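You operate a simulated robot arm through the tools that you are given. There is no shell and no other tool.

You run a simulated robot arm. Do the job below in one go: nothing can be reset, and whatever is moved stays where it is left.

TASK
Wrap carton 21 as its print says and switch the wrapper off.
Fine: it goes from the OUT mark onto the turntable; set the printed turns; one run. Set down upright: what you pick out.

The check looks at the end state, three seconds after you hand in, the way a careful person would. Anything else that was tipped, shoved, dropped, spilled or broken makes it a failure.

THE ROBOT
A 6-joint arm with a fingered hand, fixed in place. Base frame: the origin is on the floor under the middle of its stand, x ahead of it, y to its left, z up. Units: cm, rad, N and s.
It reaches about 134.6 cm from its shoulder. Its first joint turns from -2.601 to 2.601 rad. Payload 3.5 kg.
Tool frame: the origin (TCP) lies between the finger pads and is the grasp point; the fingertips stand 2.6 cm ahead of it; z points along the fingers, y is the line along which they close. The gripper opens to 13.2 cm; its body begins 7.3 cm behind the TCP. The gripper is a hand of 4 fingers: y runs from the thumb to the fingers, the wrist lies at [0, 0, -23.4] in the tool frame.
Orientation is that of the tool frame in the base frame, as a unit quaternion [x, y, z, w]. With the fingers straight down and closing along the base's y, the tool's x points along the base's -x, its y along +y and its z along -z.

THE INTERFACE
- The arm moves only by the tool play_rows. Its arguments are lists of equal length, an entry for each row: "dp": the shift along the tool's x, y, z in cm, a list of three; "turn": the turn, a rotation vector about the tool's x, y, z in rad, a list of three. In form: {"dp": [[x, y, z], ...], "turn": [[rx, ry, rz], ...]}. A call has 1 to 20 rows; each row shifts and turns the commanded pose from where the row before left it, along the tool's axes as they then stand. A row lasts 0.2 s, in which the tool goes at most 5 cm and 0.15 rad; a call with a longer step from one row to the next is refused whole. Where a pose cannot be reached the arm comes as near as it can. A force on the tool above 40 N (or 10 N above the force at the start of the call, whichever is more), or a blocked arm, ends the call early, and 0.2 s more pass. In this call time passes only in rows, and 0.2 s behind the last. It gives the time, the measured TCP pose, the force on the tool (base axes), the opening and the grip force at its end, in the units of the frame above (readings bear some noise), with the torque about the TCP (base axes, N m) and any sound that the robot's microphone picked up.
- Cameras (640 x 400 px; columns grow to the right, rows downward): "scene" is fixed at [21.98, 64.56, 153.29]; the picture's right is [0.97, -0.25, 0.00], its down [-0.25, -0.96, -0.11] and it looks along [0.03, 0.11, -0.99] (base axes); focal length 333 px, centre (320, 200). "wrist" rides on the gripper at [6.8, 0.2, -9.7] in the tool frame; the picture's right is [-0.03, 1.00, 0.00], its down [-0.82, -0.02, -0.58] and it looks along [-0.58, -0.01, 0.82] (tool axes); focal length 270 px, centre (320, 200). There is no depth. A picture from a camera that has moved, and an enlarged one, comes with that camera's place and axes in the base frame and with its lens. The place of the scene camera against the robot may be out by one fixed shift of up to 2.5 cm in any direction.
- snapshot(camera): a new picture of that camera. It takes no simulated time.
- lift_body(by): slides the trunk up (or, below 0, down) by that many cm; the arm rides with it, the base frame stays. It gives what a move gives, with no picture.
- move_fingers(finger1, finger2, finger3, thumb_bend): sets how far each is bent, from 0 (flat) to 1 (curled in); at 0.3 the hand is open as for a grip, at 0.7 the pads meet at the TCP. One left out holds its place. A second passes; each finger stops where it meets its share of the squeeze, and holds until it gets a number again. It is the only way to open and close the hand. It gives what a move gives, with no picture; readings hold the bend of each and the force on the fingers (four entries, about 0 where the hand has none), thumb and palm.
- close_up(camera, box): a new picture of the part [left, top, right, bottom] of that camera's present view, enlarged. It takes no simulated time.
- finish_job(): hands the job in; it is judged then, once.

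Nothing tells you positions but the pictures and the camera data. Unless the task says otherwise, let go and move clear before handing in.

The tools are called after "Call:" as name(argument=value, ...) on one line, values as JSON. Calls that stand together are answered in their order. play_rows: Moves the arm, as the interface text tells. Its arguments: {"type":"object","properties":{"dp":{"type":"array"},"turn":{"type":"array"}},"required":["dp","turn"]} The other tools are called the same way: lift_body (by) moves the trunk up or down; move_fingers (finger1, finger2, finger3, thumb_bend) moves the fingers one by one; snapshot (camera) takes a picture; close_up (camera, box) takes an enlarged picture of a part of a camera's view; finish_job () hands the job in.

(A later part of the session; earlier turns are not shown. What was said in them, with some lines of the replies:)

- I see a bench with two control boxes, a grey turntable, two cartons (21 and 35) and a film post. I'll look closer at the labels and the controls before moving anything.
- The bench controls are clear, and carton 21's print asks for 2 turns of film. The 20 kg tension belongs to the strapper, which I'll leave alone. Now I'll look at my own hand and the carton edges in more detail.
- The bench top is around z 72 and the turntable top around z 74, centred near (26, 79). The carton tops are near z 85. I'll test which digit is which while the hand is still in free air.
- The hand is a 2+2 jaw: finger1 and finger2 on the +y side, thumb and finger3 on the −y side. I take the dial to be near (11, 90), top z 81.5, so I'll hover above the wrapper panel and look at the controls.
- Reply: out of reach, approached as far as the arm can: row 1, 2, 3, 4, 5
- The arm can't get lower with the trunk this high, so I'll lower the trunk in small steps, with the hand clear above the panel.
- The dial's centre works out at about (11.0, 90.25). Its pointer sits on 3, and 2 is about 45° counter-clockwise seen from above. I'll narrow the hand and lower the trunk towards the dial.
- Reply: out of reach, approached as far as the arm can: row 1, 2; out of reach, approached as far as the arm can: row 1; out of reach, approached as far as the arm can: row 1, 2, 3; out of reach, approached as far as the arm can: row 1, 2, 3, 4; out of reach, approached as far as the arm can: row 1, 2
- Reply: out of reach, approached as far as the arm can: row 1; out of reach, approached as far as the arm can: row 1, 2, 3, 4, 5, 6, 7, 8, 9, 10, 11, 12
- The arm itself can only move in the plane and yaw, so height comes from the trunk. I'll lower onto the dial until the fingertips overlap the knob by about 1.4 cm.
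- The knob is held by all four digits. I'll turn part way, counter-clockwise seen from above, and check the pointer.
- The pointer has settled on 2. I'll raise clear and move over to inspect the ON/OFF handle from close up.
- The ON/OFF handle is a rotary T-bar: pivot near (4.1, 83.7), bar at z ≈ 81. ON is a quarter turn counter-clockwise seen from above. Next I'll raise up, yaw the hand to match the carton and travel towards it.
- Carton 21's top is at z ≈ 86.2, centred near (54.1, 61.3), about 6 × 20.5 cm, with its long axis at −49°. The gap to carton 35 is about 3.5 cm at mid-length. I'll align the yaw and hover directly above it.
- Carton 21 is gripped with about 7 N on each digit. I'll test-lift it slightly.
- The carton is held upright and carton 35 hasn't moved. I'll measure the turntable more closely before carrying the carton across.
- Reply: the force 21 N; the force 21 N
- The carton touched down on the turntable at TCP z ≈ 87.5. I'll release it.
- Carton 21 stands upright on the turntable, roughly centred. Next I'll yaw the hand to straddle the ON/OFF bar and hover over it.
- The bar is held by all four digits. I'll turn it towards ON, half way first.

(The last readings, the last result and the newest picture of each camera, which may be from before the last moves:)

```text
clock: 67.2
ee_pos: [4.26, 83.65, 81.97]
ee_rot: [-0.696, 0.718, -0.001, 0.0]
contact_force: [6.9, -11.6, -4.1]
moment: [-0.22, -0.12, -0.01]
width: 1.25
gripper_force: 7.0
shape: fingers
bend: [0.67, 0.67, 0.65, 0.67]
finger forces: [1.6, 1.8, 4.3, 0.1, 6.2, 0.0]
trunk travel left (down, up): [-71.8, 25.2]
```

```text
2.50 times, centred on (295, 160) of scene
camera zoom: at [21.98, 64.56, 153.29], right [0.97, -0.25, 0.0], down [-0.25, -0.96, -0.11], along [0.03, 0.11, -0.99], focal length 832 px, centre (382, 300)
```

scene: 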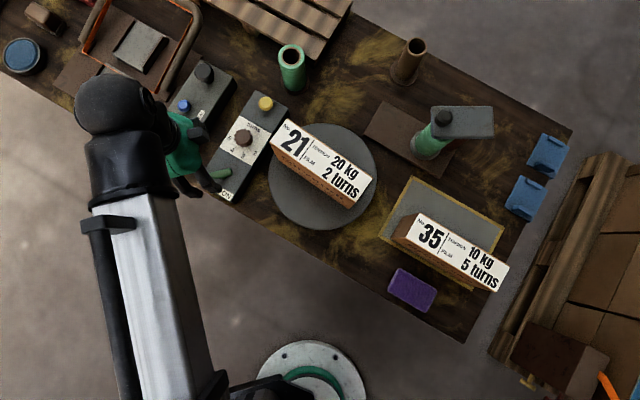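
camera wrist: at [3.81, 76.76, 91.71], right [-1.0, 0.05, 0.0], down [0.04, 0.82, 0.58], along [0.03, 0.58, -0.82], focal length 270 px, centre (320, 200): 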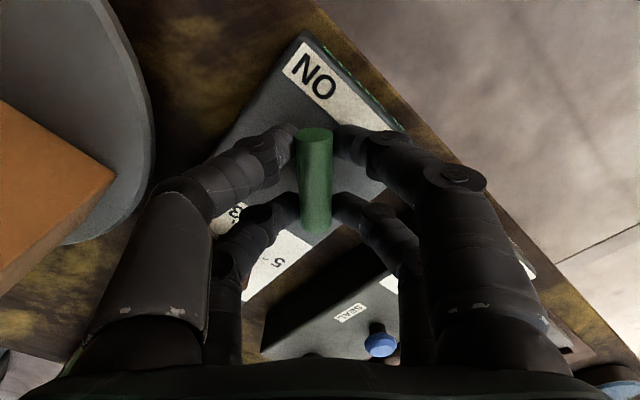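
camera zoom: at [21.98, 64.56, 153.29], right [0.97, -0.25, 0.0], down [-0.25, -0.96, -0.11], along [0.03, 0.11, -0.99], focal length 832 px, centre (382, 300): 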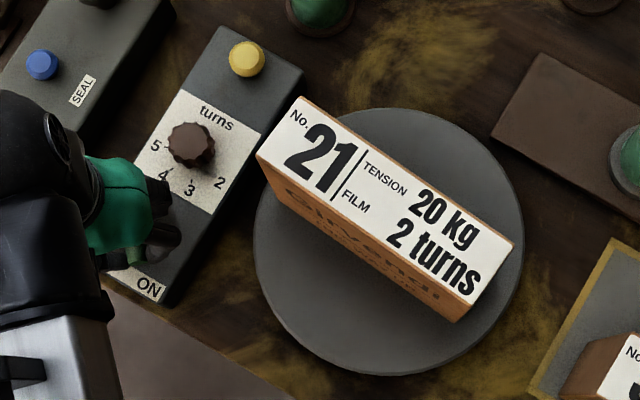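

The display text has changed, so the wrapper looks on, and the turntable hasn't moved yet. I'll let go, raise, and read the display.

Call:
move_fingers(finger1=0.52, finger2=0.52, finger3=0.52, thumb_bend=0.52)

Call:
lift_body(by=10)

Call:
play_rows(dp=[[0, 0, 0], [0, 0, 0], [0, 0, 0], [0, 0, 0], [0, 0, 0], [0, 0, 0]], turn=[[0, 0, 0.13], [0, 0, 0.13], [0, 0, 0.13], [0, 0, 0.13], [0, 0, 0.13], [0, 0, 0.13]])

Call:
snapshot(camera="wrist")

Call:
close_up(camera="wrist", box=[220, 20, 420, 170])

```text
clock: 68.2
ee_pos: [4.12, 83.73, 82.05]
ee_rot: [-0.695, 0.719, 0.0, 0.0]
contact_force: [0.5, 0.5, 0.3]
moment: [-0.01, -0.01, 0.06]
width: 5.86
gripper_force: 0.0
shape: fingers
bend: [0.52, 0.52, 0.52, 0.52]
finger forces: [0.0, 0.0, 0.1, 0.0, 0.0, 0.1]
trunk travel left (down, up): [-71.8, 25.2]
```

```text
clock: 69.6
ee_pos: [4.24, 83.79, 91.9]
ee_rot: [-0.696, 0.718, 0.001, -0.001]
contact_force: [0.0, -0.9, -1.1]
moment: [-0.01, -0.04, 0.0]
width: 5.85
gripper_force: 0.1
shape: fingers
bend: [0.52, 0.52, 0.52, 0.52]
finger forces: [0.0, 0.1, 0.0, 0.0, 0.0, 0.0]
trunk travel left (down, up): [-81.8, 15.2]
```

```text
clock: 71.0
ee_pos: [4.25, 83.63, 92.01]
ee_rot: [-0.37, 0.929, 0.0, 0.0]
contact_force: [0.3, 0.4, 0.6]
moment: [0.0, 0.0, -0.02]
width: 5.84
gripper_force: 0.1
shape: fingers
bend: [0.52, 0.52, 0.52, 0.52]
finger forces: [0.0, 0.0, 0.0, 0.0, 0.0, 0.1]
trunk travel left (down, up): [-81.8, 15.2]
```

```text
taken
camera wrist: at [-0.96, 79.07, 101.68], right [-0.67, 0.74, 0.0], down [0.61, 0.55, 0.58], along [0.43, 0.39, -0.82], focal length 270 px, centre (320, 200)
```

wrist: 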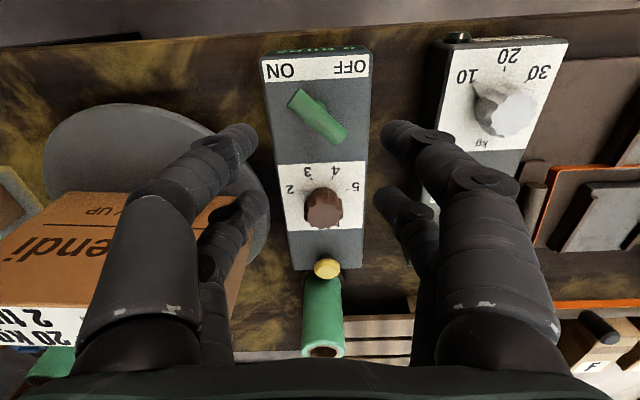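

```text
2.67 times, centred on (320, 95) of wrist
camera zoom: at [-0.96, 79.07, 101.68], right [-0.67, 0.74, 0.0], down [0.61, 0.55, 0.58], along [0.43, 0.39, -0.82], focal length 721 px, centre (320, 480)
```

zoom: 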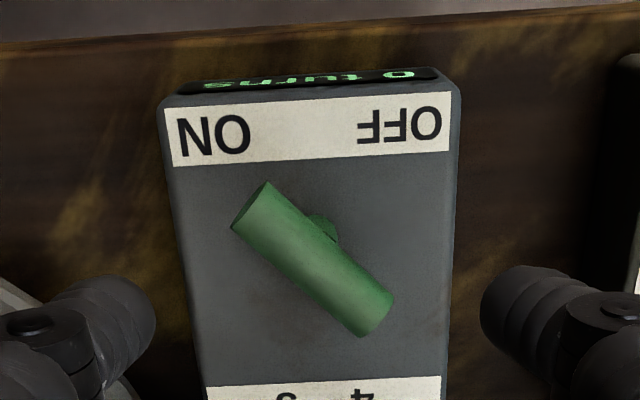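

The display reads "0 turns", so the wrapper is on and hasn't run. I'll check the dial and the yellow button closely.

Call:
close_up(camera="wrist", box=[250, 150, 400, 290])

Call:
close_up(camera="scene", box=[190, 70, 320, 200])

```text
2.86 times, centred on (325, 220) of wrist
camera zoom: at [-0.96, 79.07, 101.68], right [-0.67, 0.74, 0.0], down [0.61, 0.55, 0.58], along [0.43, 0.39, -0.82], focal length 772 px, centre (306, 143)
```

zoom: 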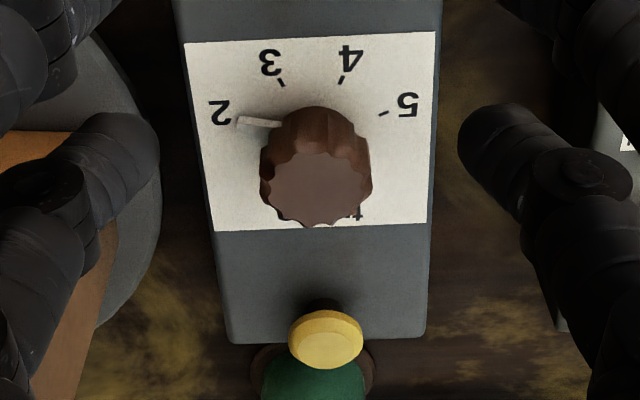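

```text
3.08 times, centred on (255, 135) of scene
camera zoom: at [21.98, 64.56, 153.29], right [0.97, -0.25, 0.0], down [-0.25, -0.96, -0.11], along [0.03, 0.11, -0.99], focal length 1024 px, centre (520, 400)
```

zoom: 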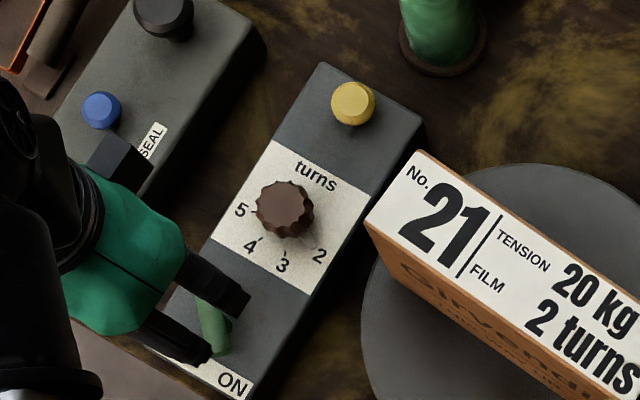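

The dial is on 2 and the wrapper is on. The yellow start button is near (17.75, 97.5), top at about z 79.8. I'll make a fist and hover so that the finger1 and thumb tips sit over it.

Call:
move_fingers(finger1=0.7, finger2=0.7, finger3=0.7, thumb_bend=0.7)

Call:
play_rows(dp=[[-3.55, 0.13, 0], [-3.55, 0.13, 0], [-3.55, 0.13, 0], [-3.55, 0.13, 0], [-3.55, 0.13, 0], [-3.55, 0.13, 0]], turn=[[0, 0, 0], [0, 0, 0], [0, 0, 0], [0, 0, 0], [0, 0, 0], [0, 0, 0]])

Call:
snapshot(camera="wrist")

Call:
snapshot(camera="scene")

```text
clock: 72.0
ee_pos: [4.13, 83.67, 91.97]
ee_rot: [-0.37, 0.929, -0.001, 0.001]
contact_force: [-0.2, -0.7, 0.4]
moment: [-0.01, -0.04, 0.0]
width: 0.16
gripper_force: 0.0
shape: fingers
bend: [0.7, 0.7, 0.7, 0.7]
finger forces: [0.0, 0.0, 0.0, 0.0, 0.0, 0.0]
trunk travel left (down, up): [-81.8, 15.2]
```

```text
clock: 73.4
ee_pos: [19.22, 98.72, 91.83]
ee_rot: [-0.37, 0.929, 0.001, 0.0]
contact_force: [0.2, -0.2, -0.2]
moment: [0.04, 0.0, 0.01]
width: 0.17
gripper_force: 0.1
shape: fingers
bend: [0.7, 0.7, 0.7, 0.7]
finger forces: [0.0, 0.0, 0.1, 0.0, 0.0, 0.0]
trunk travel left (down, up): [-81.8, 15.2]
```

```text
taken
camera wrist: at [14.14, 94.14, 101.68], right [-0.67, 0.74, 0.0], down [0.61, 0.55, 0.58], along [0.43, 0.39, -0.82], focal length 270 px, centre (320, 200)
```

wrist: 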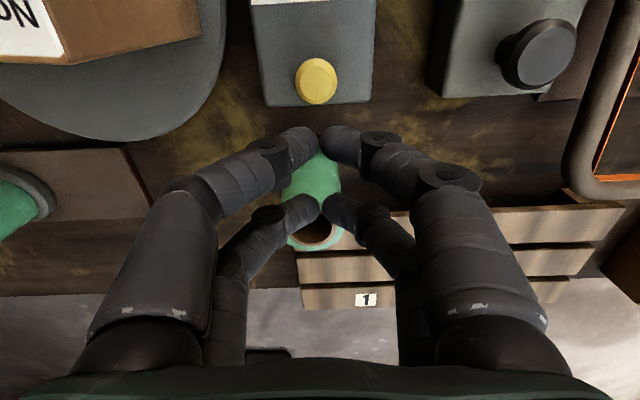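

```text
taken
```

scene: 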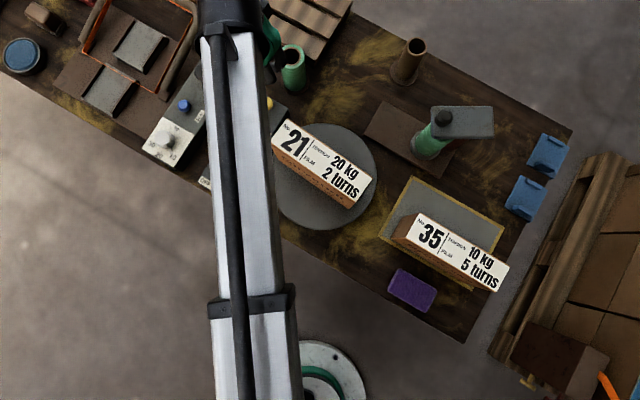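

Call:
close_up(camera="wrist", box=[240, 100, 400, 270])

Call:
close_up(camera="scene", box=[240, 20, 340, 120])

```text
2.35 times, centred on (320, 185) of wrist
camera zoom: at [14.14, 94.14, 101.68], right [-0.67, 0.74, 0.0], down [0.61, 0.55, 0.58], along [0.43, 0.39, -0.82], focal length 636 px, centre (320, 235)
```

zoom: 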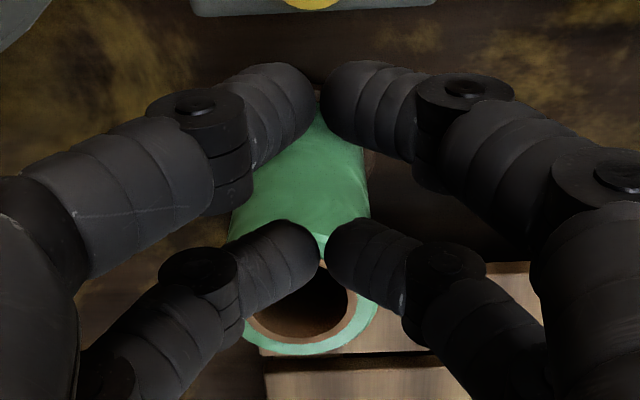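

```text
4.00 times, centred on (290, 70) of scene
camera zoom: at [21.98, 64.56, 153.29], right [0.97, -0.25, 0.0], down [-0.25, -0.96, -0.11], along [0.03, 0.11, -0.99], focal length 1332 px, centre (440, 720)
```

zoom: 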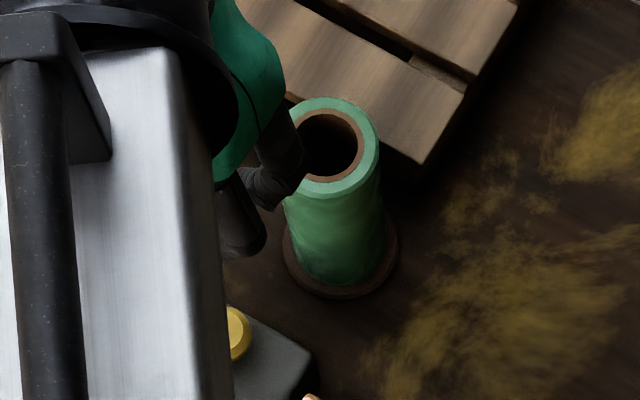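

Call:
play_rows(dp=[[0.6, 0, 0]], turn=[[0, 0, 0]])

Call:
lift_body(by=-6.5)

Call:
snapshot(camera="wrist")

Call:
close_up(camera="wrist", box=[240, 60, 400, 220])

```text
clock: 73.8
ee_pos: [18.78, 98.38, 91.94]
ee_rot: [-0.37, 0.929, 0.0, -0.001]
contact_force: [-0.1, 0.4, 0.5]
moment: [0.02, 0.03, 0.01]
width: 0.15
gripper_force: 0.0
shape: fingers
bend: [0.7, 0.7, 0.7, 0.7]
finger forces: [0.1, 0.0, 0.0, 0.0, 0.0, 0.0]
trunk travel left (down, up): [-81.8, 15.2]
```

```text
clock: 74.8
ee_pos: [18.83, 98.31, 85.52]
ee_rot: [-0.37, 0.929, 0.0, 0.0]
contact_force: [-0.2, -0.1, 0.1]
moment: [0.0, 0.01, -0.01]
width: 0.14
gripper_force: 0.1
shape: fingers
bend: [0.7, 0.7, 0.7, 0.7]
finger forces: [0.0, 0.0, 0.0, 0.0, 0.1, 0.1]
trunk travel left (down, up): [-75.3, 21.7]
```

```text
taken
camera wrist: at [13.63, 93.71, 95.19], right [-0.67, 0.74, 0.0], down [0.61, 0.55, 0.58], along [0.43, 0.39, -0.82], focal length 270 px, centre (320, 200)
```

wrist: 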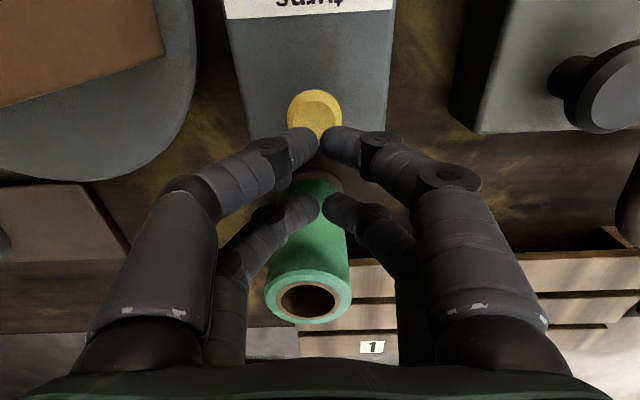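

```text
2.50 times, centred on (320, 140) of wrist
camera zoom: at [13.63, 93.71, 95.19], right [-0.67, 0.74, 0.0], down [0.61, 0.55, 0.58], along [0.43, 0.39, -0.82], focal length 676 px, centre (320, 350)
```

zoom: 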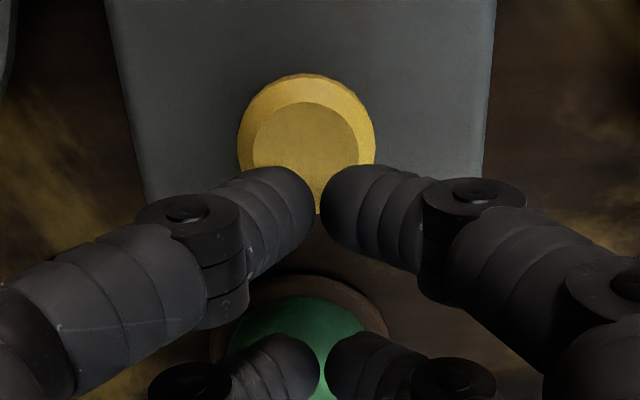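

Call:
play_rows(dp=[[-0.25, -0.15, 0]], turn=[[0, 0, 0]])

Call:
lift_body(by=-2.2)

Call:
close_up(camera="wrist", box=[240, 60, 400, 220])

Call:
lift_body(by=-0.4)

```text
clock: 75.2
ee_pos: [18.95, 98.45, 85.43]
ee_rot: [-0.371, 0.929, 0.0, 0.0]
contact_force: [-0.5, -0.6, -0.1]
moment: [-0.01, -0.03, -0.01]
width: 0.14
gripper_force: 0.0
shape: fingers
bend: [0.7, 0.7, 0.7, 0.7]
finger forces: [0.0, 0.1, 0.0, 0.1, 0.0, 0.1]
trunk travel left (down, up): [-75.3, 21.7]
```

```text
clock: 75.9
ee_pos: [19.08, 98.35, 83.32]
ee_rot: [-0.37, 0.929, 0.0, 0.0]
contact_force: [0.2, 0.1, 0.0]
moment: [0.0, -0.02, -0.02]
width: 0.13
gripper_force: 0.0
shape: fingers
bend: [0.7, 0.7, 0.7, 0.7]
finger forces: [0.1, 0.0, 0.0, 0.0, 0.0, 0.0]
trunk travel left (down, up): [-73.1, 23.9]
```

```text
2.50 times, centred on (320, 140) of wrist
camera zoom: at [13.92, 93.77, 92.99], right [-0.67, 0.74, 0.0], down [0.61, 0.55, 0.58], along [0.43, 0.39, -0.82], focal length 676 px, centre (320, 350)
```

zoom: 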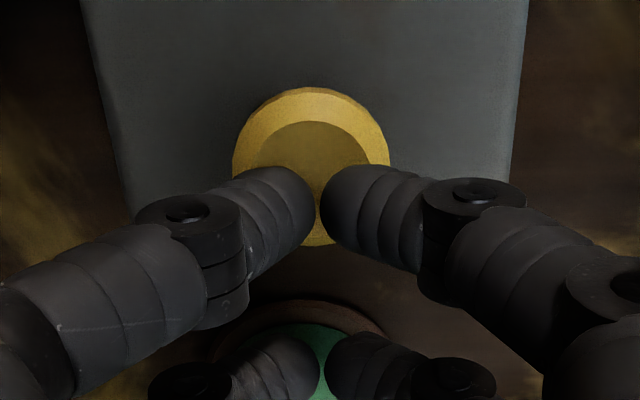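

```text
clock: 76.4
ee_pos: [19.08, 98.39, 82.82]
ee_rot: [-0.37, 0.929, 0.0, 0.0]
contact_force: [0.2, 0.0, 0.0]
moment: [0.01, -0.01, 0.0]
width: 0.13
gripper_force: 0.1
shape: fingers
bend: [0.7, 0.7, 0.7, 0.7]
finger forces: [0.0, 0.1, 0.0, 0.0, 0.0, 0.0]
trunk travel left (down, up): [-72.7, 24.3]
```

Call:
lift_body(by=-0.4)

Call:
lift_body(by=-0.4)

Call:
close_up(camera="wrist", box=[240, 60, 400, 220])

```text
clock: 76.9
ee_pos: [19.15, 98.29, 82.48]
ee_rot: [-0.37, 0.929, 0.001, 0.0]
contact_force: [-0.5, -0.4, 1.7]
moment: [-0.01, 0.01, 0.03]
width: 0.12
gripper_force: 0.7
shape: fingers
bend: [0.7, 0.7, 0.7, 0.7]
finger forces: [1.1, 0.0, 0.0, 0.1, 0.7, 0.1]
trunk travel left (down, up): [-72.3, 24.7]
```

```text
clock: 77.5
ee_pos: [19.16, 98.2, 82.09]
ee_rot: [-0.37, 0.929, -0.001, 0.0]
contact_force: [-0.2, 0.4, 4.7]
moment: [-0.04, 0.05, -0.02]
width: 0.11
gripper_force: 2.3
shape: fingers
bend: [0.7, 0.7, 0.7, 0.7]
finger forces: [1.8, 0.0, 0.0, 0.0, 2.3, 0.0]
trunk travel left (down, up): [-71.9, 25.1]
heard: click
```

```text
2.50 times, centred on (320, 140) of wrist
camera zoom: at [13.92, 93.76, 91.82], right [-0.67, 0.74, 0.0], down [0.61, 0.55, 0.58], along [0.43, 0.39, -0.82], focal length 676 px, centre (320, 350)
```

zoom: 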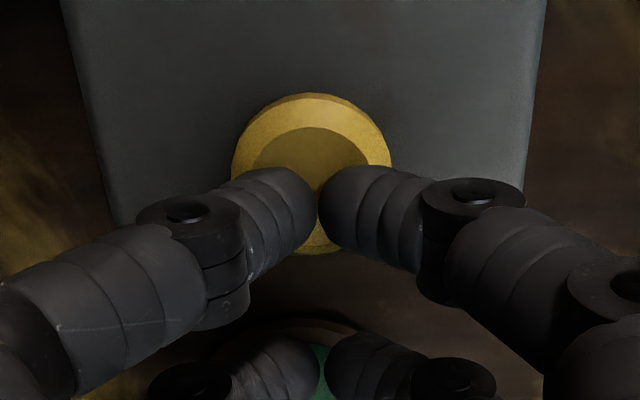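

A click sounded, so the button is pressed. I'll lift off straight away and watch the turntable.

Call:
lift_body(by=6)

Call:
snapshot(camera="scene")

Call:
snapshot(camera="wrist")

```text
clock: 78.5
ee_pos: [19.09, 98.4, 88.09]
ee_rot: [-0.37, 0.929, 0.0, 0.0]
contact_force: [0.7, 0.9, -0.8]
moment: [0.04, 0.03, 0.04]
width: 0.13
gripper_force: 0.1
shape: fingers
bend: [0.7, 0.7, 0.7, 0.7]
finger forces: [0.1, 0.1, 0.0, 0.0, 0.0, 0.1]
trunk travel left (down, up): [-77.9, 19.1]
```

```text
taken
```

scene: 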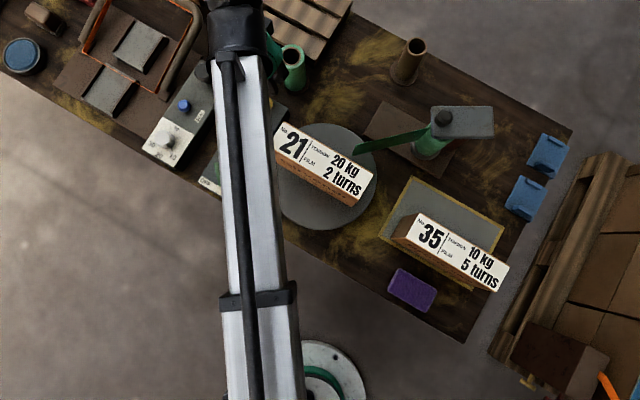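

```text
taken
camera wrist: at [13.92, 93.8, 97.77], right [-0.67, 0.74, 0.0], down [0.61, 0.55, 0.58], along [0.43, 0.39, -0.82], focal length 270 px, centre (320, 200)
```

wrist: 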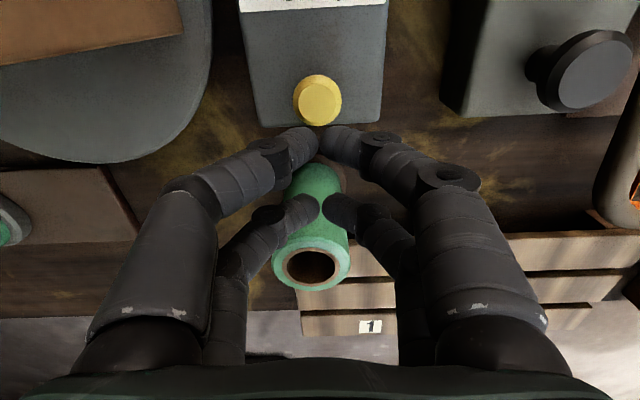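

The film web now stretches from the roll to the carton, so the run has started. I'll wait and watch.

Call:
play_rows(dp=[[0, 0, 0], [0, 0, 0], [0, 0, 0], [0, 0, 0], [0, 0, 0], [0, 0, 0], [0, 0, 0], [0, 0, 0], [0, 0, 0], [0, 0, 0]], turn=[[0, 0, 0], [0, 0, 0], [0, 0, 0], [0, 0, 0], [0, 0, 0], [0, 0, 0], [0, 0, 0], [0, 0, 0], [0, 0, 0], [0, 0, 0]])

Call:
snapshot(camera="scene")

```text
clock: 80.7
ee_pos: [19.16, 98.33, 88.13]
ee_rot: [-0.37, 0.929, 0.0, 0.0]
contact_force: [0.6, -0.4, 0.2]
moment: [0.02, 0.02, -0.01]
width: 0.11
gripper_force: 0.1
shape: fingers
bend: [0.7, 0.7, 0.7, 0.7]
finger forces: [0.1, 0.0, 0.0, 0.0, 0.0, 0.0]
trunk travel left (down, up): [-77.9, 19.1]
```

```text
taken
```

scene: 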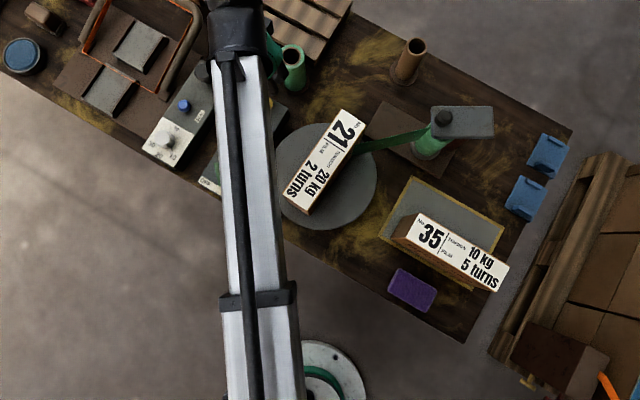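

Call:
play_rows(dp=[[0, 0, 0], [0, 0, 0], [0, 0, 0], [0, 0, 0], [0, 0, 0], [0, 0, 0], [0, 0, 0], [0, 0, 0], [0, 0, 0], [0, 0, 0], [0, 0, 0], [0, 0, 0], [0, 0, 0], [0, 0, 0], [0, 0, 0], [0, 0, 0], [0, 0, 0], [0, 0, 0], [0, 0, 0], [0, 0, 0]], turn=[[0, 0, 0], [0, 0, 0], [0, 0, 0], [0, 0, 0], [0, 0, 0], [0, 0, 0], [0, 0, 0], [0, 0, 0], [0, 0, 0], [0, 0, 0], [0, 0, 0], [0, 0, 0], [0, 0, 0], [0, 0, 0], [0, 0, 0], [0, 0, 0], [0, 0, 0], [0, 0, 0], [0, 0, 0], [0, 0, 0]])

Call:
snapshot(camera="scene")

Call:
play_rows(dp=[[0, 0, 0], [0, 0, 0], [0, 0, 0], [0, 0, 0], [0, 0, 0], [0, 0, 0], [0, 0, 0], [0, 0, 0], [0, 0, 0], [0, 0, 0], [0, 0, 0], [0, 0, 0], [0, 0, 0], [0, 0, 0], [0, 0, 0], [0, 0, 0], [0, 0, 0], [0, 0, 0], [0, 0, 0], [0, 0, 0]], turn=[[0, 0, 0], [0, 0, 0], [0, 0, 0], [0, 0, 0], [0, 0, 0], [0, 0, 0], [0, 0, 0], [0, 0, 0], [0, 0, 0], [0, 0, 0], [0, 0, 0], [0, 0, 0], [0, 0, 0], [0, 0, 0], [0, 0, 0], [0, 0, 0], [0, 0, 0], [0, 0, 0], [0, 0, 0], [0, 0, 0]])

Call:
snapshot(camera="scene")

```text
clock: 84.9
ee_pos: [19.0, 98.46, 88.06]
ee_rot: [-0.37, 0.929, 0.0, 0.0]
contact_force: [-0.8, -0.5, -0.1]
moment: [0.0, 0.0, 0.02]
width: 0.1
gripper_force: 0.1
shape: fingers
bend: [0.7, 0.7, 0.7, 0.7]
finger forces: [0.0, 0.0, 0.0, 0.1, 0.0, 0.0]
trunk travel left (down, up): [-77.9, 19.1]
```

```text
taken
```

scene: 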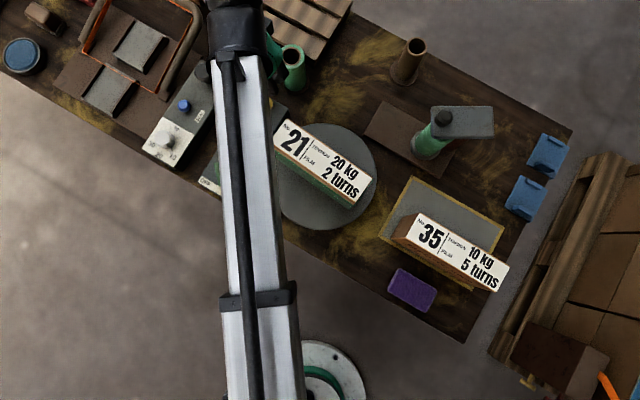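

```text
clock: 89.1
ee_pos: [19.07, 98.47, 88.04]
ee_rot: [-0.37, 0.929, 0.0, 0.0]
contact_force: [0.4, -0.5, -0.6]
moment: [0.04, -0.04, -0.04]
width: 0.11
gripper_force: 0.1
shape: fingers
bend: [0.7, 0.7, 0.7, 0.7]
finger forces: [0.1, 0.0, 0.0, 0.1, 0.0, 0.0]
trunk travel left (down, up): [-77.9, 19.1]
```

```text
taken
```

scene: 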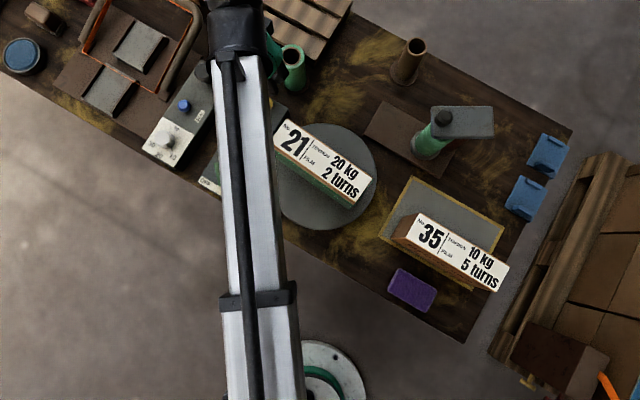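

The run has finished and the carton carries green film. I'll look at the carton closely, then go back and read the display.

Call:
close_up(camera="scene", box=[250, 90, 400, 240])

Call:
lift_body(by=4)

Call:
play_rows(dp=[[3.5, -0.13, 0], [3.5, -0.13, 0], [3.5, -0.13, 0], [3.5, -0.13, 0], [3.5, -0.13, 0], [3.5, -0.13, 0]], turn=[[0, 0, 0], [0, 0, 0], [0, 0, 0], [0, 0, 0], [0, 0, 0], [0, 0, 0]])

Call:
snapshot(camera="wrist")

Call:
close_up(camera="wrist", box=[220, 20, 420, 170])

```text
2.67 times, centred on (325, 165) of scene
camera zoom: at [21.98, 64.56, 153.29], right [0.97, -0.25, 0.0], down [-0.25, -0.96, -0.11], along [0.03, 0.11, -0.99], focal length 888 px, centre (307, 293)
```

zoom: 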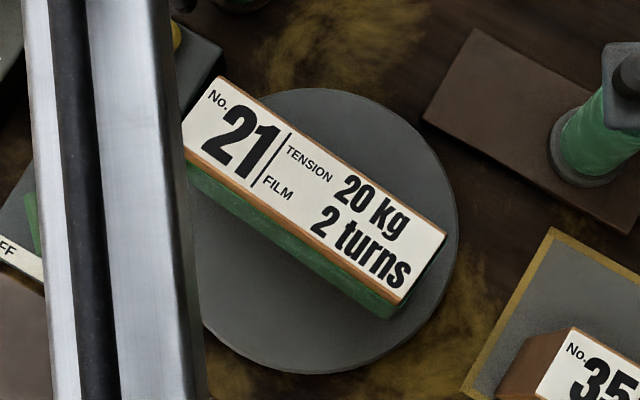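

```text
clock: 89.9
ee_pos: [19.11, 98.47, 92.06]
ee_rot: [-0.371, 0.929, 0.0, 0.0]
contact_force: [0.0, 0.5, -0.4]
moment: [0.03, -0.01, -0.01]
width: 0.11
gripper_force: 0.1
shape: fingers
bend: [0.7, 0.7, 0.7, 0.7]
finger forces: [0.1, 0.1, 0.1, 0.1, 0.0, 0.0]
trunk travel left (down, up): [-81.9, 15.1]
```

```text
clock: 91.3
ee_pos: [4.37, 83.48, 92.02]
ee_rot: [-0.37, 0.929, 0.0, 0.0]
contact_force: [-0.6, 0.0, -0.3]
moment: [0.0, -0.03, 0.0]
width: 0.14
gripper_force: 0.0
shape: fingers
bend: [0.7, 0.7, 0.7, 0.7]
finger forces: [0.0, 0.0, 0.0, 0.0, 0.0, 0.0]
trunk travel left (down, up): [-81.9, 15.1]
```

```text
taken
camera wrist: at [-0.81, 78.8, 101.78], right [-0.67, 0.74, 0.0], down [0.61, 0.55, 0.58], along [0.43, 0.39, -0.82], focal length 270 px, centre (320, 200)
```

wrist: 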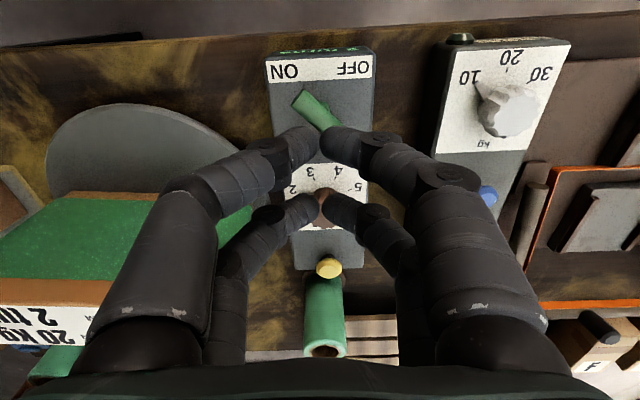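

```text
2.67 times, centred on (320, 95) of wrist
camera zoom: at [-0.81, 78.8, 101.78], right [-0.67, 0.74, 0.0], down [0.61, 0.55, 0.58], along [0.43, 0.39, -0.82], focal length 721 px, centre (320, 480)
```

zoom: 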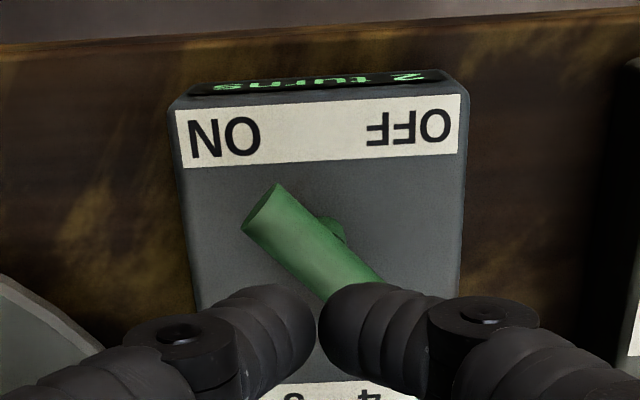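

The display reads "2 turns" and the carton is wrapped. I'll straddle the bar in its ON position, ready to turn it back to OFF.

Call:
move_fingers(finger1=0.52, finger2=0.52, finger3=0.52, thumb_bend=0.52)

Call:
play_rows(dp=[[-0.1, 0.28, 0], [0, 0, 0], [0, 0, 0], [0, 0, 0], [0, 0, 0], [0, 0, 0], [0, 0, 0]], turn=[[0, 0, 0], [0, 0, -0.13], [0, 0, -0.13], [0, 0, -0.13], [0, 0, -0.13], [0, 0, -0.13], [0, 0, -0.13]])

Call:
lift_body(by=-6.5)

Call:
snapshot(camera="wrist")

```text
clock: 92.3
ee_pos: [4.35, 83.43, 91.98]
ee_rot: [-0.371, 0.928, 0.0, 0.0]
contact_force: [-0.1, 0.2, -0.5]
moment: [-0.02, 0.0, 0.03]
width: 5.86
gripper_force: 0.1
shape: fingers
bend: [0.52, 0.52, 0.52, 0.52]
finger forces: [0.0, 0.0, 0.1, 0.0, 0.0, 0.0]
trunk travel left (down, up): [-81.9, 15.1]
```

```text
clock: 93.9
ee_pos: [4.25, 83.61, 92.03]
ee_rot: [-0.697, 0.717, 0.0, 0.001]
contact_force: [0.0, 0.0, -0.5]
moment: [0.04, 0.01, -0.01]
width: 5.87
gripper_force: 0.0
shape: fingers
bend: [0.52, 0.52, 0.52, 0.52]
finger forces: [0.1, 0.0, 0.0, 0.1, 0.0, 0.0]
trunk travel left (down, up): [-81.9, 15.1]
```

```text
clock: 94.9
ee_pos: [4.26, 83.58, 85.6]
ee_rot: [-0.696, 0.718, 0.0, 0.0]
contact_force: [-0.2, 0.5, 0.2]
moment: [0.0, -0.02, -0.05]
width: 5.87
gripper_force: 0.0
shape: fingers
bend: [0.52, 0.52, 0.52, 0.52]
finger forces: [0.1, 0.1, 0.0, 0.0, 0.0, 0.0]
trunk travel left (down, up): [-75.4, 21.6]
```

```text
taken
camera wrist: at [3.78, 76.79, 95.29], right [-1.0, 0.06, 0.0], down [0.05, 0.81, 0.58], along [0.03, 0.58, -0.82], focal length 270 px, centre (320, 200)
```

wrist: 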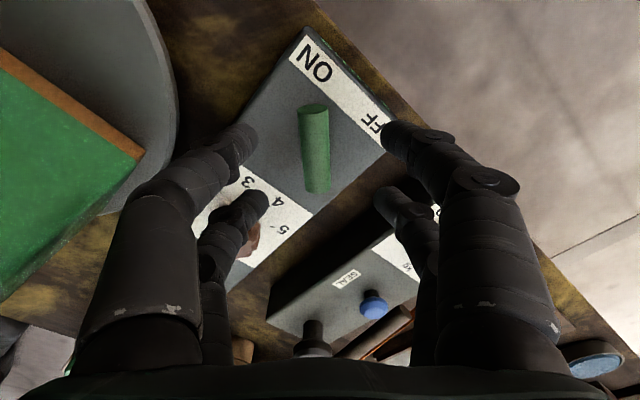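

Call:
play_rows(dp=[[0, -0.2, 0]], turn=[[0, 0, 0]])

Call:
lift_body(by=-3.6)

Call:
move_fingers(finger1=0.63, finger2=0.63, finger3=0.63, thumb_bend=0.63)

Call:
move_fingers(finger1=0.7, finger2=0.7, finger3=0.7, thumb_bend=0.7)

Call:
snapshot(camera="wrist")

```text
clock: 95.3
ee_pos: [4.39, 83.79, 85.55]
ee_rot: [-0.696, 0.718, 0.0, -0.001]
contact_force: [-0.6, 0.2, -0.3]
moment: [-0.02, 0.02, -0.01]
width: 5.87
gripper_force: 0.0
shape: fingers
bend: [0.52, 0.52, 0.52, 0.52]
finger forces: [0.0, 0.0, 0.0, 0.0, 0.0, 0.1]
trunk travel left (down, up): [-75.4, 21.6]
```

```text
clock: 96.1
ee_pos: [4.38, 83.62, 81.96]
ee_rot: [-0.696, 0.718, 0.001, -0.001]
contact_force: [-0.6, -0.4, 0.1]
moment: [-0.01, -0.01, -0.01]
width: 5.87
gripper_force: 0.2
shape: fingers
bend: [0.52, 0.52, 0.52, 0.52]
finger forces: [0.1, 0.0, 0.0, 0.1, 0.0, 0.0]
trunk travel left (down, up): [-71.8, 25.2]
```

```text
clock: 97.1
ee_pos: [4.58, 83.69, 81.98]
ee_rot: [-0.696, 0.718, 0.0, 0.0]
contact_force: [-0.6, 0.2, 0.2]
moment: [0.02, 0.01, 0.0]
width: 2.32
gripper_force: 0.0
shape: fingers
bend: [0.63, 0.63, 0.63, 0.63]
finger forces: [0.0, 0.0, 0.0, 0.0, 0.1, 0.1]
trunk travel left (down, up): [-71.8, 25.2]
```

```text
clock: 98.1
ee_pos: [4.31, 83.78, 81.88]
ee_rot: [-0.696, 0.718, 0.0, 0.0]
contact_force: [3.4, -1.5, -4.3]
moment: [-0.03, -0.04, 0.03]
width: 1.23
gripper_force: 6.1
shape: fingers
bend: [0.67, 0.67, 0.66, 0.67]
finger forces: [2.2, 2.3, 3.2, 0.0, 5.1, 0.1]
trunk travel left (down, up): [-71.8, 25.2]
```

```text
taken
camera wrist: at [3.96, 76.84, 91.66], right [-1.0, 0.06, 0.0], down [0.05, 0.82, 0.58], along [0.03, 0.58, -0.82], focal length 270 px, centre (320, 200)
```

wrist: 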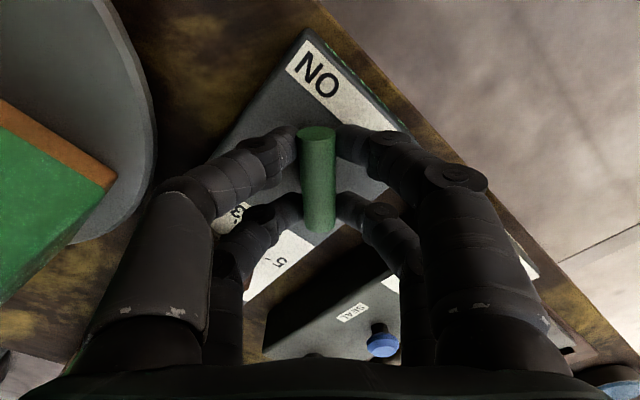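

The bar is gripped. I'll turn it back clockwise a quarter turn to OFF.

Call:
play_rows(dp=[[0, 0, 0], [0, 0, 0], [0, 0, 0], [0, 0, 0], [0, 0, 0], [0, 0, 0], [0, 0, 0], [0, 0, 0], [0, 0, 0], [0, 0, 0], [0, 0, 0], [0, 0, 0], [0, 0, 0], [0, 0, 0]], turn=[[0, 0, 0.111], [0, 0, 0.111], [0, 0, 0.111], [0, 0, 0.111], [0, 0, 0.111], [0, 0, 0.111], [0, 0, 0.111], [0, 0, 0.111], [0, 0, 0.111], [0, 0, 0.111], [0, 0, 0.111], [0, 0, 0.111], [0, 0, 0.111], [0, 0, 0.111]])

Call:
snapshot(camera="wrist")

Call:
close_up(camera="wrist", box=[230, 10, 400, 150])

```text
clock: 101.1
ee_pos: [4.37, 83.67, 81.97]
ee_rot: [0.008, 1.0, 0.0, 0.001]
contact_force: [5.0, 1.3, -3.9]
moment: [0.04, -0.1, 0.08]
width: 1.2
gripper_force: 6.7
shape: fingers
bend: [0.67, 0.66, 0.67, 0.68]
finger forces: [2.9, 3.7, 2.3, 0.1, 4.0, 0.1]
trunk travel left (down, up): [-71.8, 25.2]
```

```text
taken
camera wrist: at [-2.5, 83.92, 91.65], right [0.04, 1.0, 0.0], down [0.82, -0.03, 0.58], along [0.58, -0.02, -0.82], focal length 270 px, centre (320, 200)
```

wrist: 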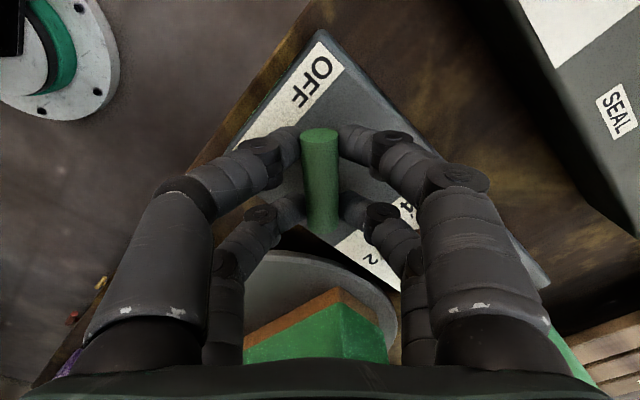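

```text
2.86 times, centred on (315, 80) of wrist
camera zoom: at [-2.5, 83.92, 91.65], right [0.04, 1.0, 0.0], down [0.82, -0.03, 0.58], along [0.58, -0.02, -0.82], focal length 772 px, centre (334, 543)
```

zoom: 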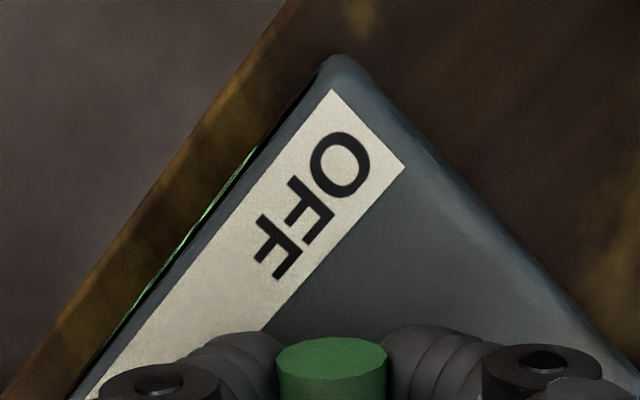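

Call:
move_fingers(finger1=0.52, finger2=0.52, finger3=0.52, thumb_bend=0.52)

Call:
lift_body(by=10)

Call:
play_rows(dp=[[0, 0, 0], [0, 0, 0], [0, 0, 0], [0, 0, 0], [0, 0, 0], [0, 0, 0]], turn=[[0, 0, -0.13], [0, 0, -0.13], [0, 0, -0.13], [0, 0, -0.13], [0, 0, -0.13], [0, 0, -0.13]])

Call:
snapshot(camera="wrist")

Call:
close_up(camera="wrist", box=[220, 20, 420, 170])

Call:
snapshot(camera="scene")

```text
clock: 102.1
ee_pos: [4.42, 83.63, 81.88]
ee_rot: [0.007, 1.0, 0.0, 0.0]
contact_force: [-0.8, -0.5, 0.2]
moment: [0.01, 0.0, 0.03]
width: 5.89
gripper_force: 0.0
shape: fingers
bend: [0.52, 0.52, 0.52, 0.52]
finger forces: [0.0, 0.0, 0.0, 0.1, 0.0, 0.1]
trunk travel left (down, up): [-71.8, 25.2]
```

```text
clock: 103.5
ee_pos: [4.39, 83.54, 91.94]
ee_rot: [0.008, 1.0, 0.001, 0.0]
contact_force: [0.4, 0.0, 0.8]
moment: [-0.02, 0.0, -0.02]
width: 5.86
gripper_force: 0.0
shape: fingers
bend: [0.52, 0.52, 0.52, 0.52]
finger forces: [0.0, 0.1, 0.1, 0.0, 0.1, 0.0]
trunk travel left (down, up): [-81.8, 15.2]
```

```text
clock: 104.9
ee_pos: [4.32, 83.68, 91.86]
ee_rot: [-0.375, 0.927, 0.0, 0.001]
contact_force: [0.4, -0.4, -0.4]
moment: [0.0, -0.01, 0.01]
width: 5.87
gripper_force: 0.0
shape: fingers
bend: [0.52, 0.52, 0.52, 0.52]
finger forces: [0.1, 0.1, 0.0, 0.1, 0.0, 0.0]
trunk travel left (down, up): [-81.8, 15.2]
```

```text
taken
camera wrist: at [-0.78, 78.96, 101.68], right [-0.68, 0.74, 0.0], down [0.6, 0.55, 0.58], along [0.43, 0.39, -0.82], focal length 270 px, centre (320, 200)
```

wrist: 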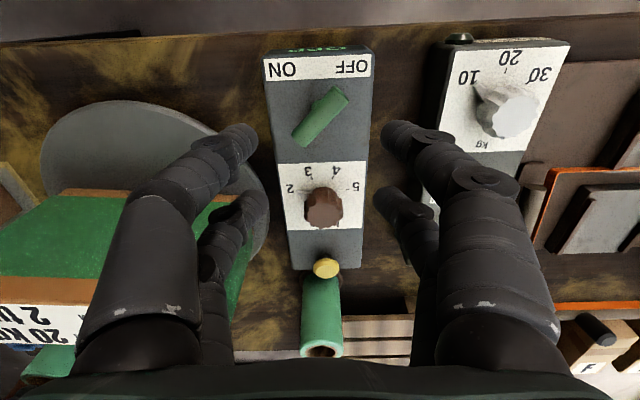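

```text
2.67 times, centred on (320, 95) of wrist
camera zoom: at [-0.78, 78.96, 101.68], right [-0.68, 0.74, 0.0], down [0.6, 0.55, 0.58], along [0.43, 0.39, -0.82], focal length 721 px, centre (320, 480)
```

zoom: 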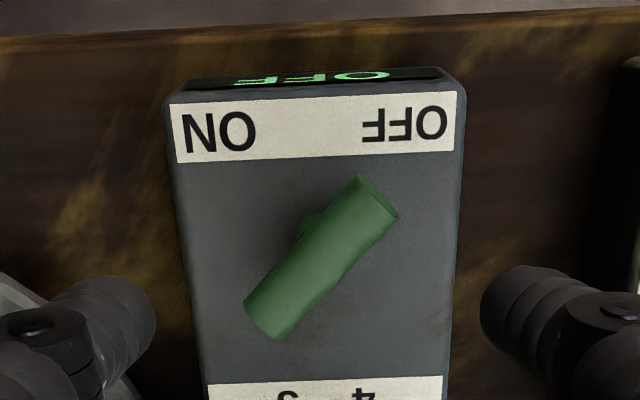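

```text
taken
```

scene: 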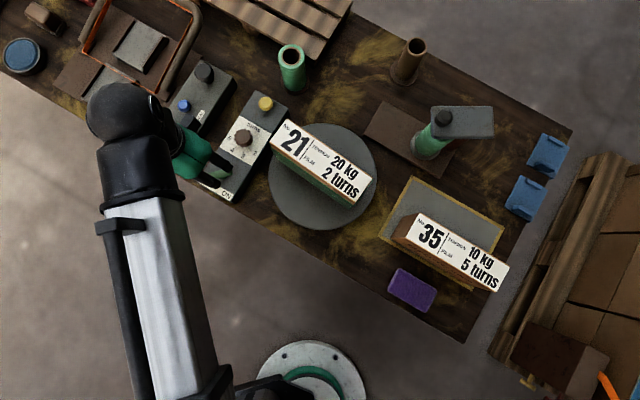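

The display reads OFF, carton 21 is wrapped and upright on the turntable, and carton 35 is where it was. I'll raise the hand clear and do a last check.

Call:
lift_body(by=9)

Call:
play_rows(dp=[[3, 0, 0], [3, 0, 0], [3, 0, 0]], turn=[[0, 0, 0], [0, 0, 0], [0, 0, 0]])

Call:
snapshot(camera="wrist")

Call:
snapshot(camera="scene")

```text
clock: 106.1
ee_pos: [4.33, 83.7, 100.93]
ee_rot: [-0.374, 0.928, 0.0, 0.0]
contact_force: [0.1, -0.4, 0.1]
moment: [0.0, -0.01, 0.01]
width: 5.86
gripper_force: 0.1
shape: fingers
bend: [0.52, 0.52, 0.52, 0.52]
finger forces: [0.1, 0.0, 0.0, 0.0, 0.0, 0.0]
trunk travel left (down, up): [-90.8, 6.2]
```

```text
clock: 106.9
ee_pos: [-2.44, 77.23, 100.94]
ee_rot: [-0.373, 0.928, 0.0, 0.0]
contact_force: [-0.5, 0.2, -0.2]
moment: [0.03, -0.02, 0.02]
width: 5.86
gripper_force: 0.0
shape: fingers
bend: [0.52, 0.52, 0.52, 0.52]
finger forces: [0.0, 0.1, 0.0, 0.1, 0.0, 0.1]
out of reach, approached as far as the arm can: row 3
trunk travel left (down, up): [-90.8, 6.2]
```

```text
taken
camera wrist: at [-7.61, 72.63, 110.69], right [-0.67, 0.74, 0.0], down [0.6, 0.55, 0.58], along [0.43, 0.39, -0.82], focal length 270 px, centre (320, 200)
```

wrist: 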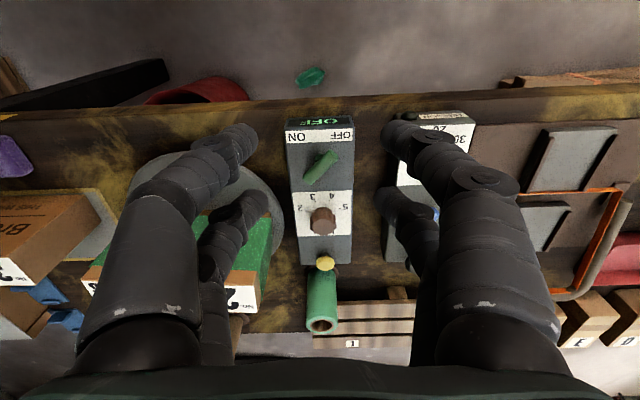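

```text
taken
```

scene: 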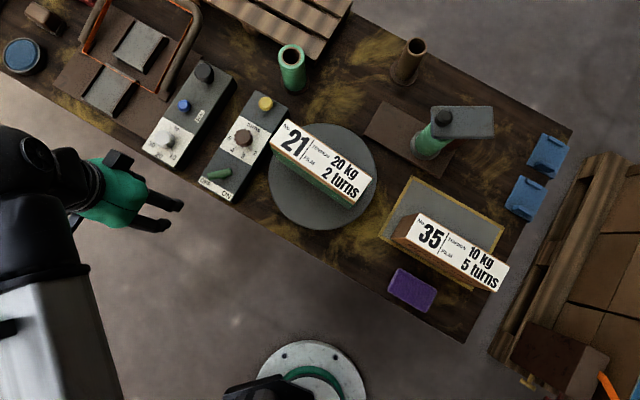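

The hand is clear. Carton 21 is wrapped and upright on the turntable, the dial is on 2, the wrapper shows OFF, and nothing else has moved, so I'm handing in.

Call:
finish_job()

```text
The job is handed in.
```

Carton 21 is wrapped with 2 turns of film, as printed, and the wrapper is off. I handed the job in; no result of the check came back to me.

- **Carton:** I moved it from the yellow-framed mat, which I took to be the OUT mark, to the middle of the turntable. It stands upright there.
- **Run:** I set the dial from 3 to 2 and pressed start once. The display counted "2 turns" and the turntable stopped by itself.
- **Switch:** I turned the bar back, and the display reads OFF.
- **Left alone:** I left the other machine's kg dial at 10, taking the printed 20 kg tension to be for strapping, not wrapping. In the final picture, carton 35 and everything else are where they started, and the hand is clear of the bench.
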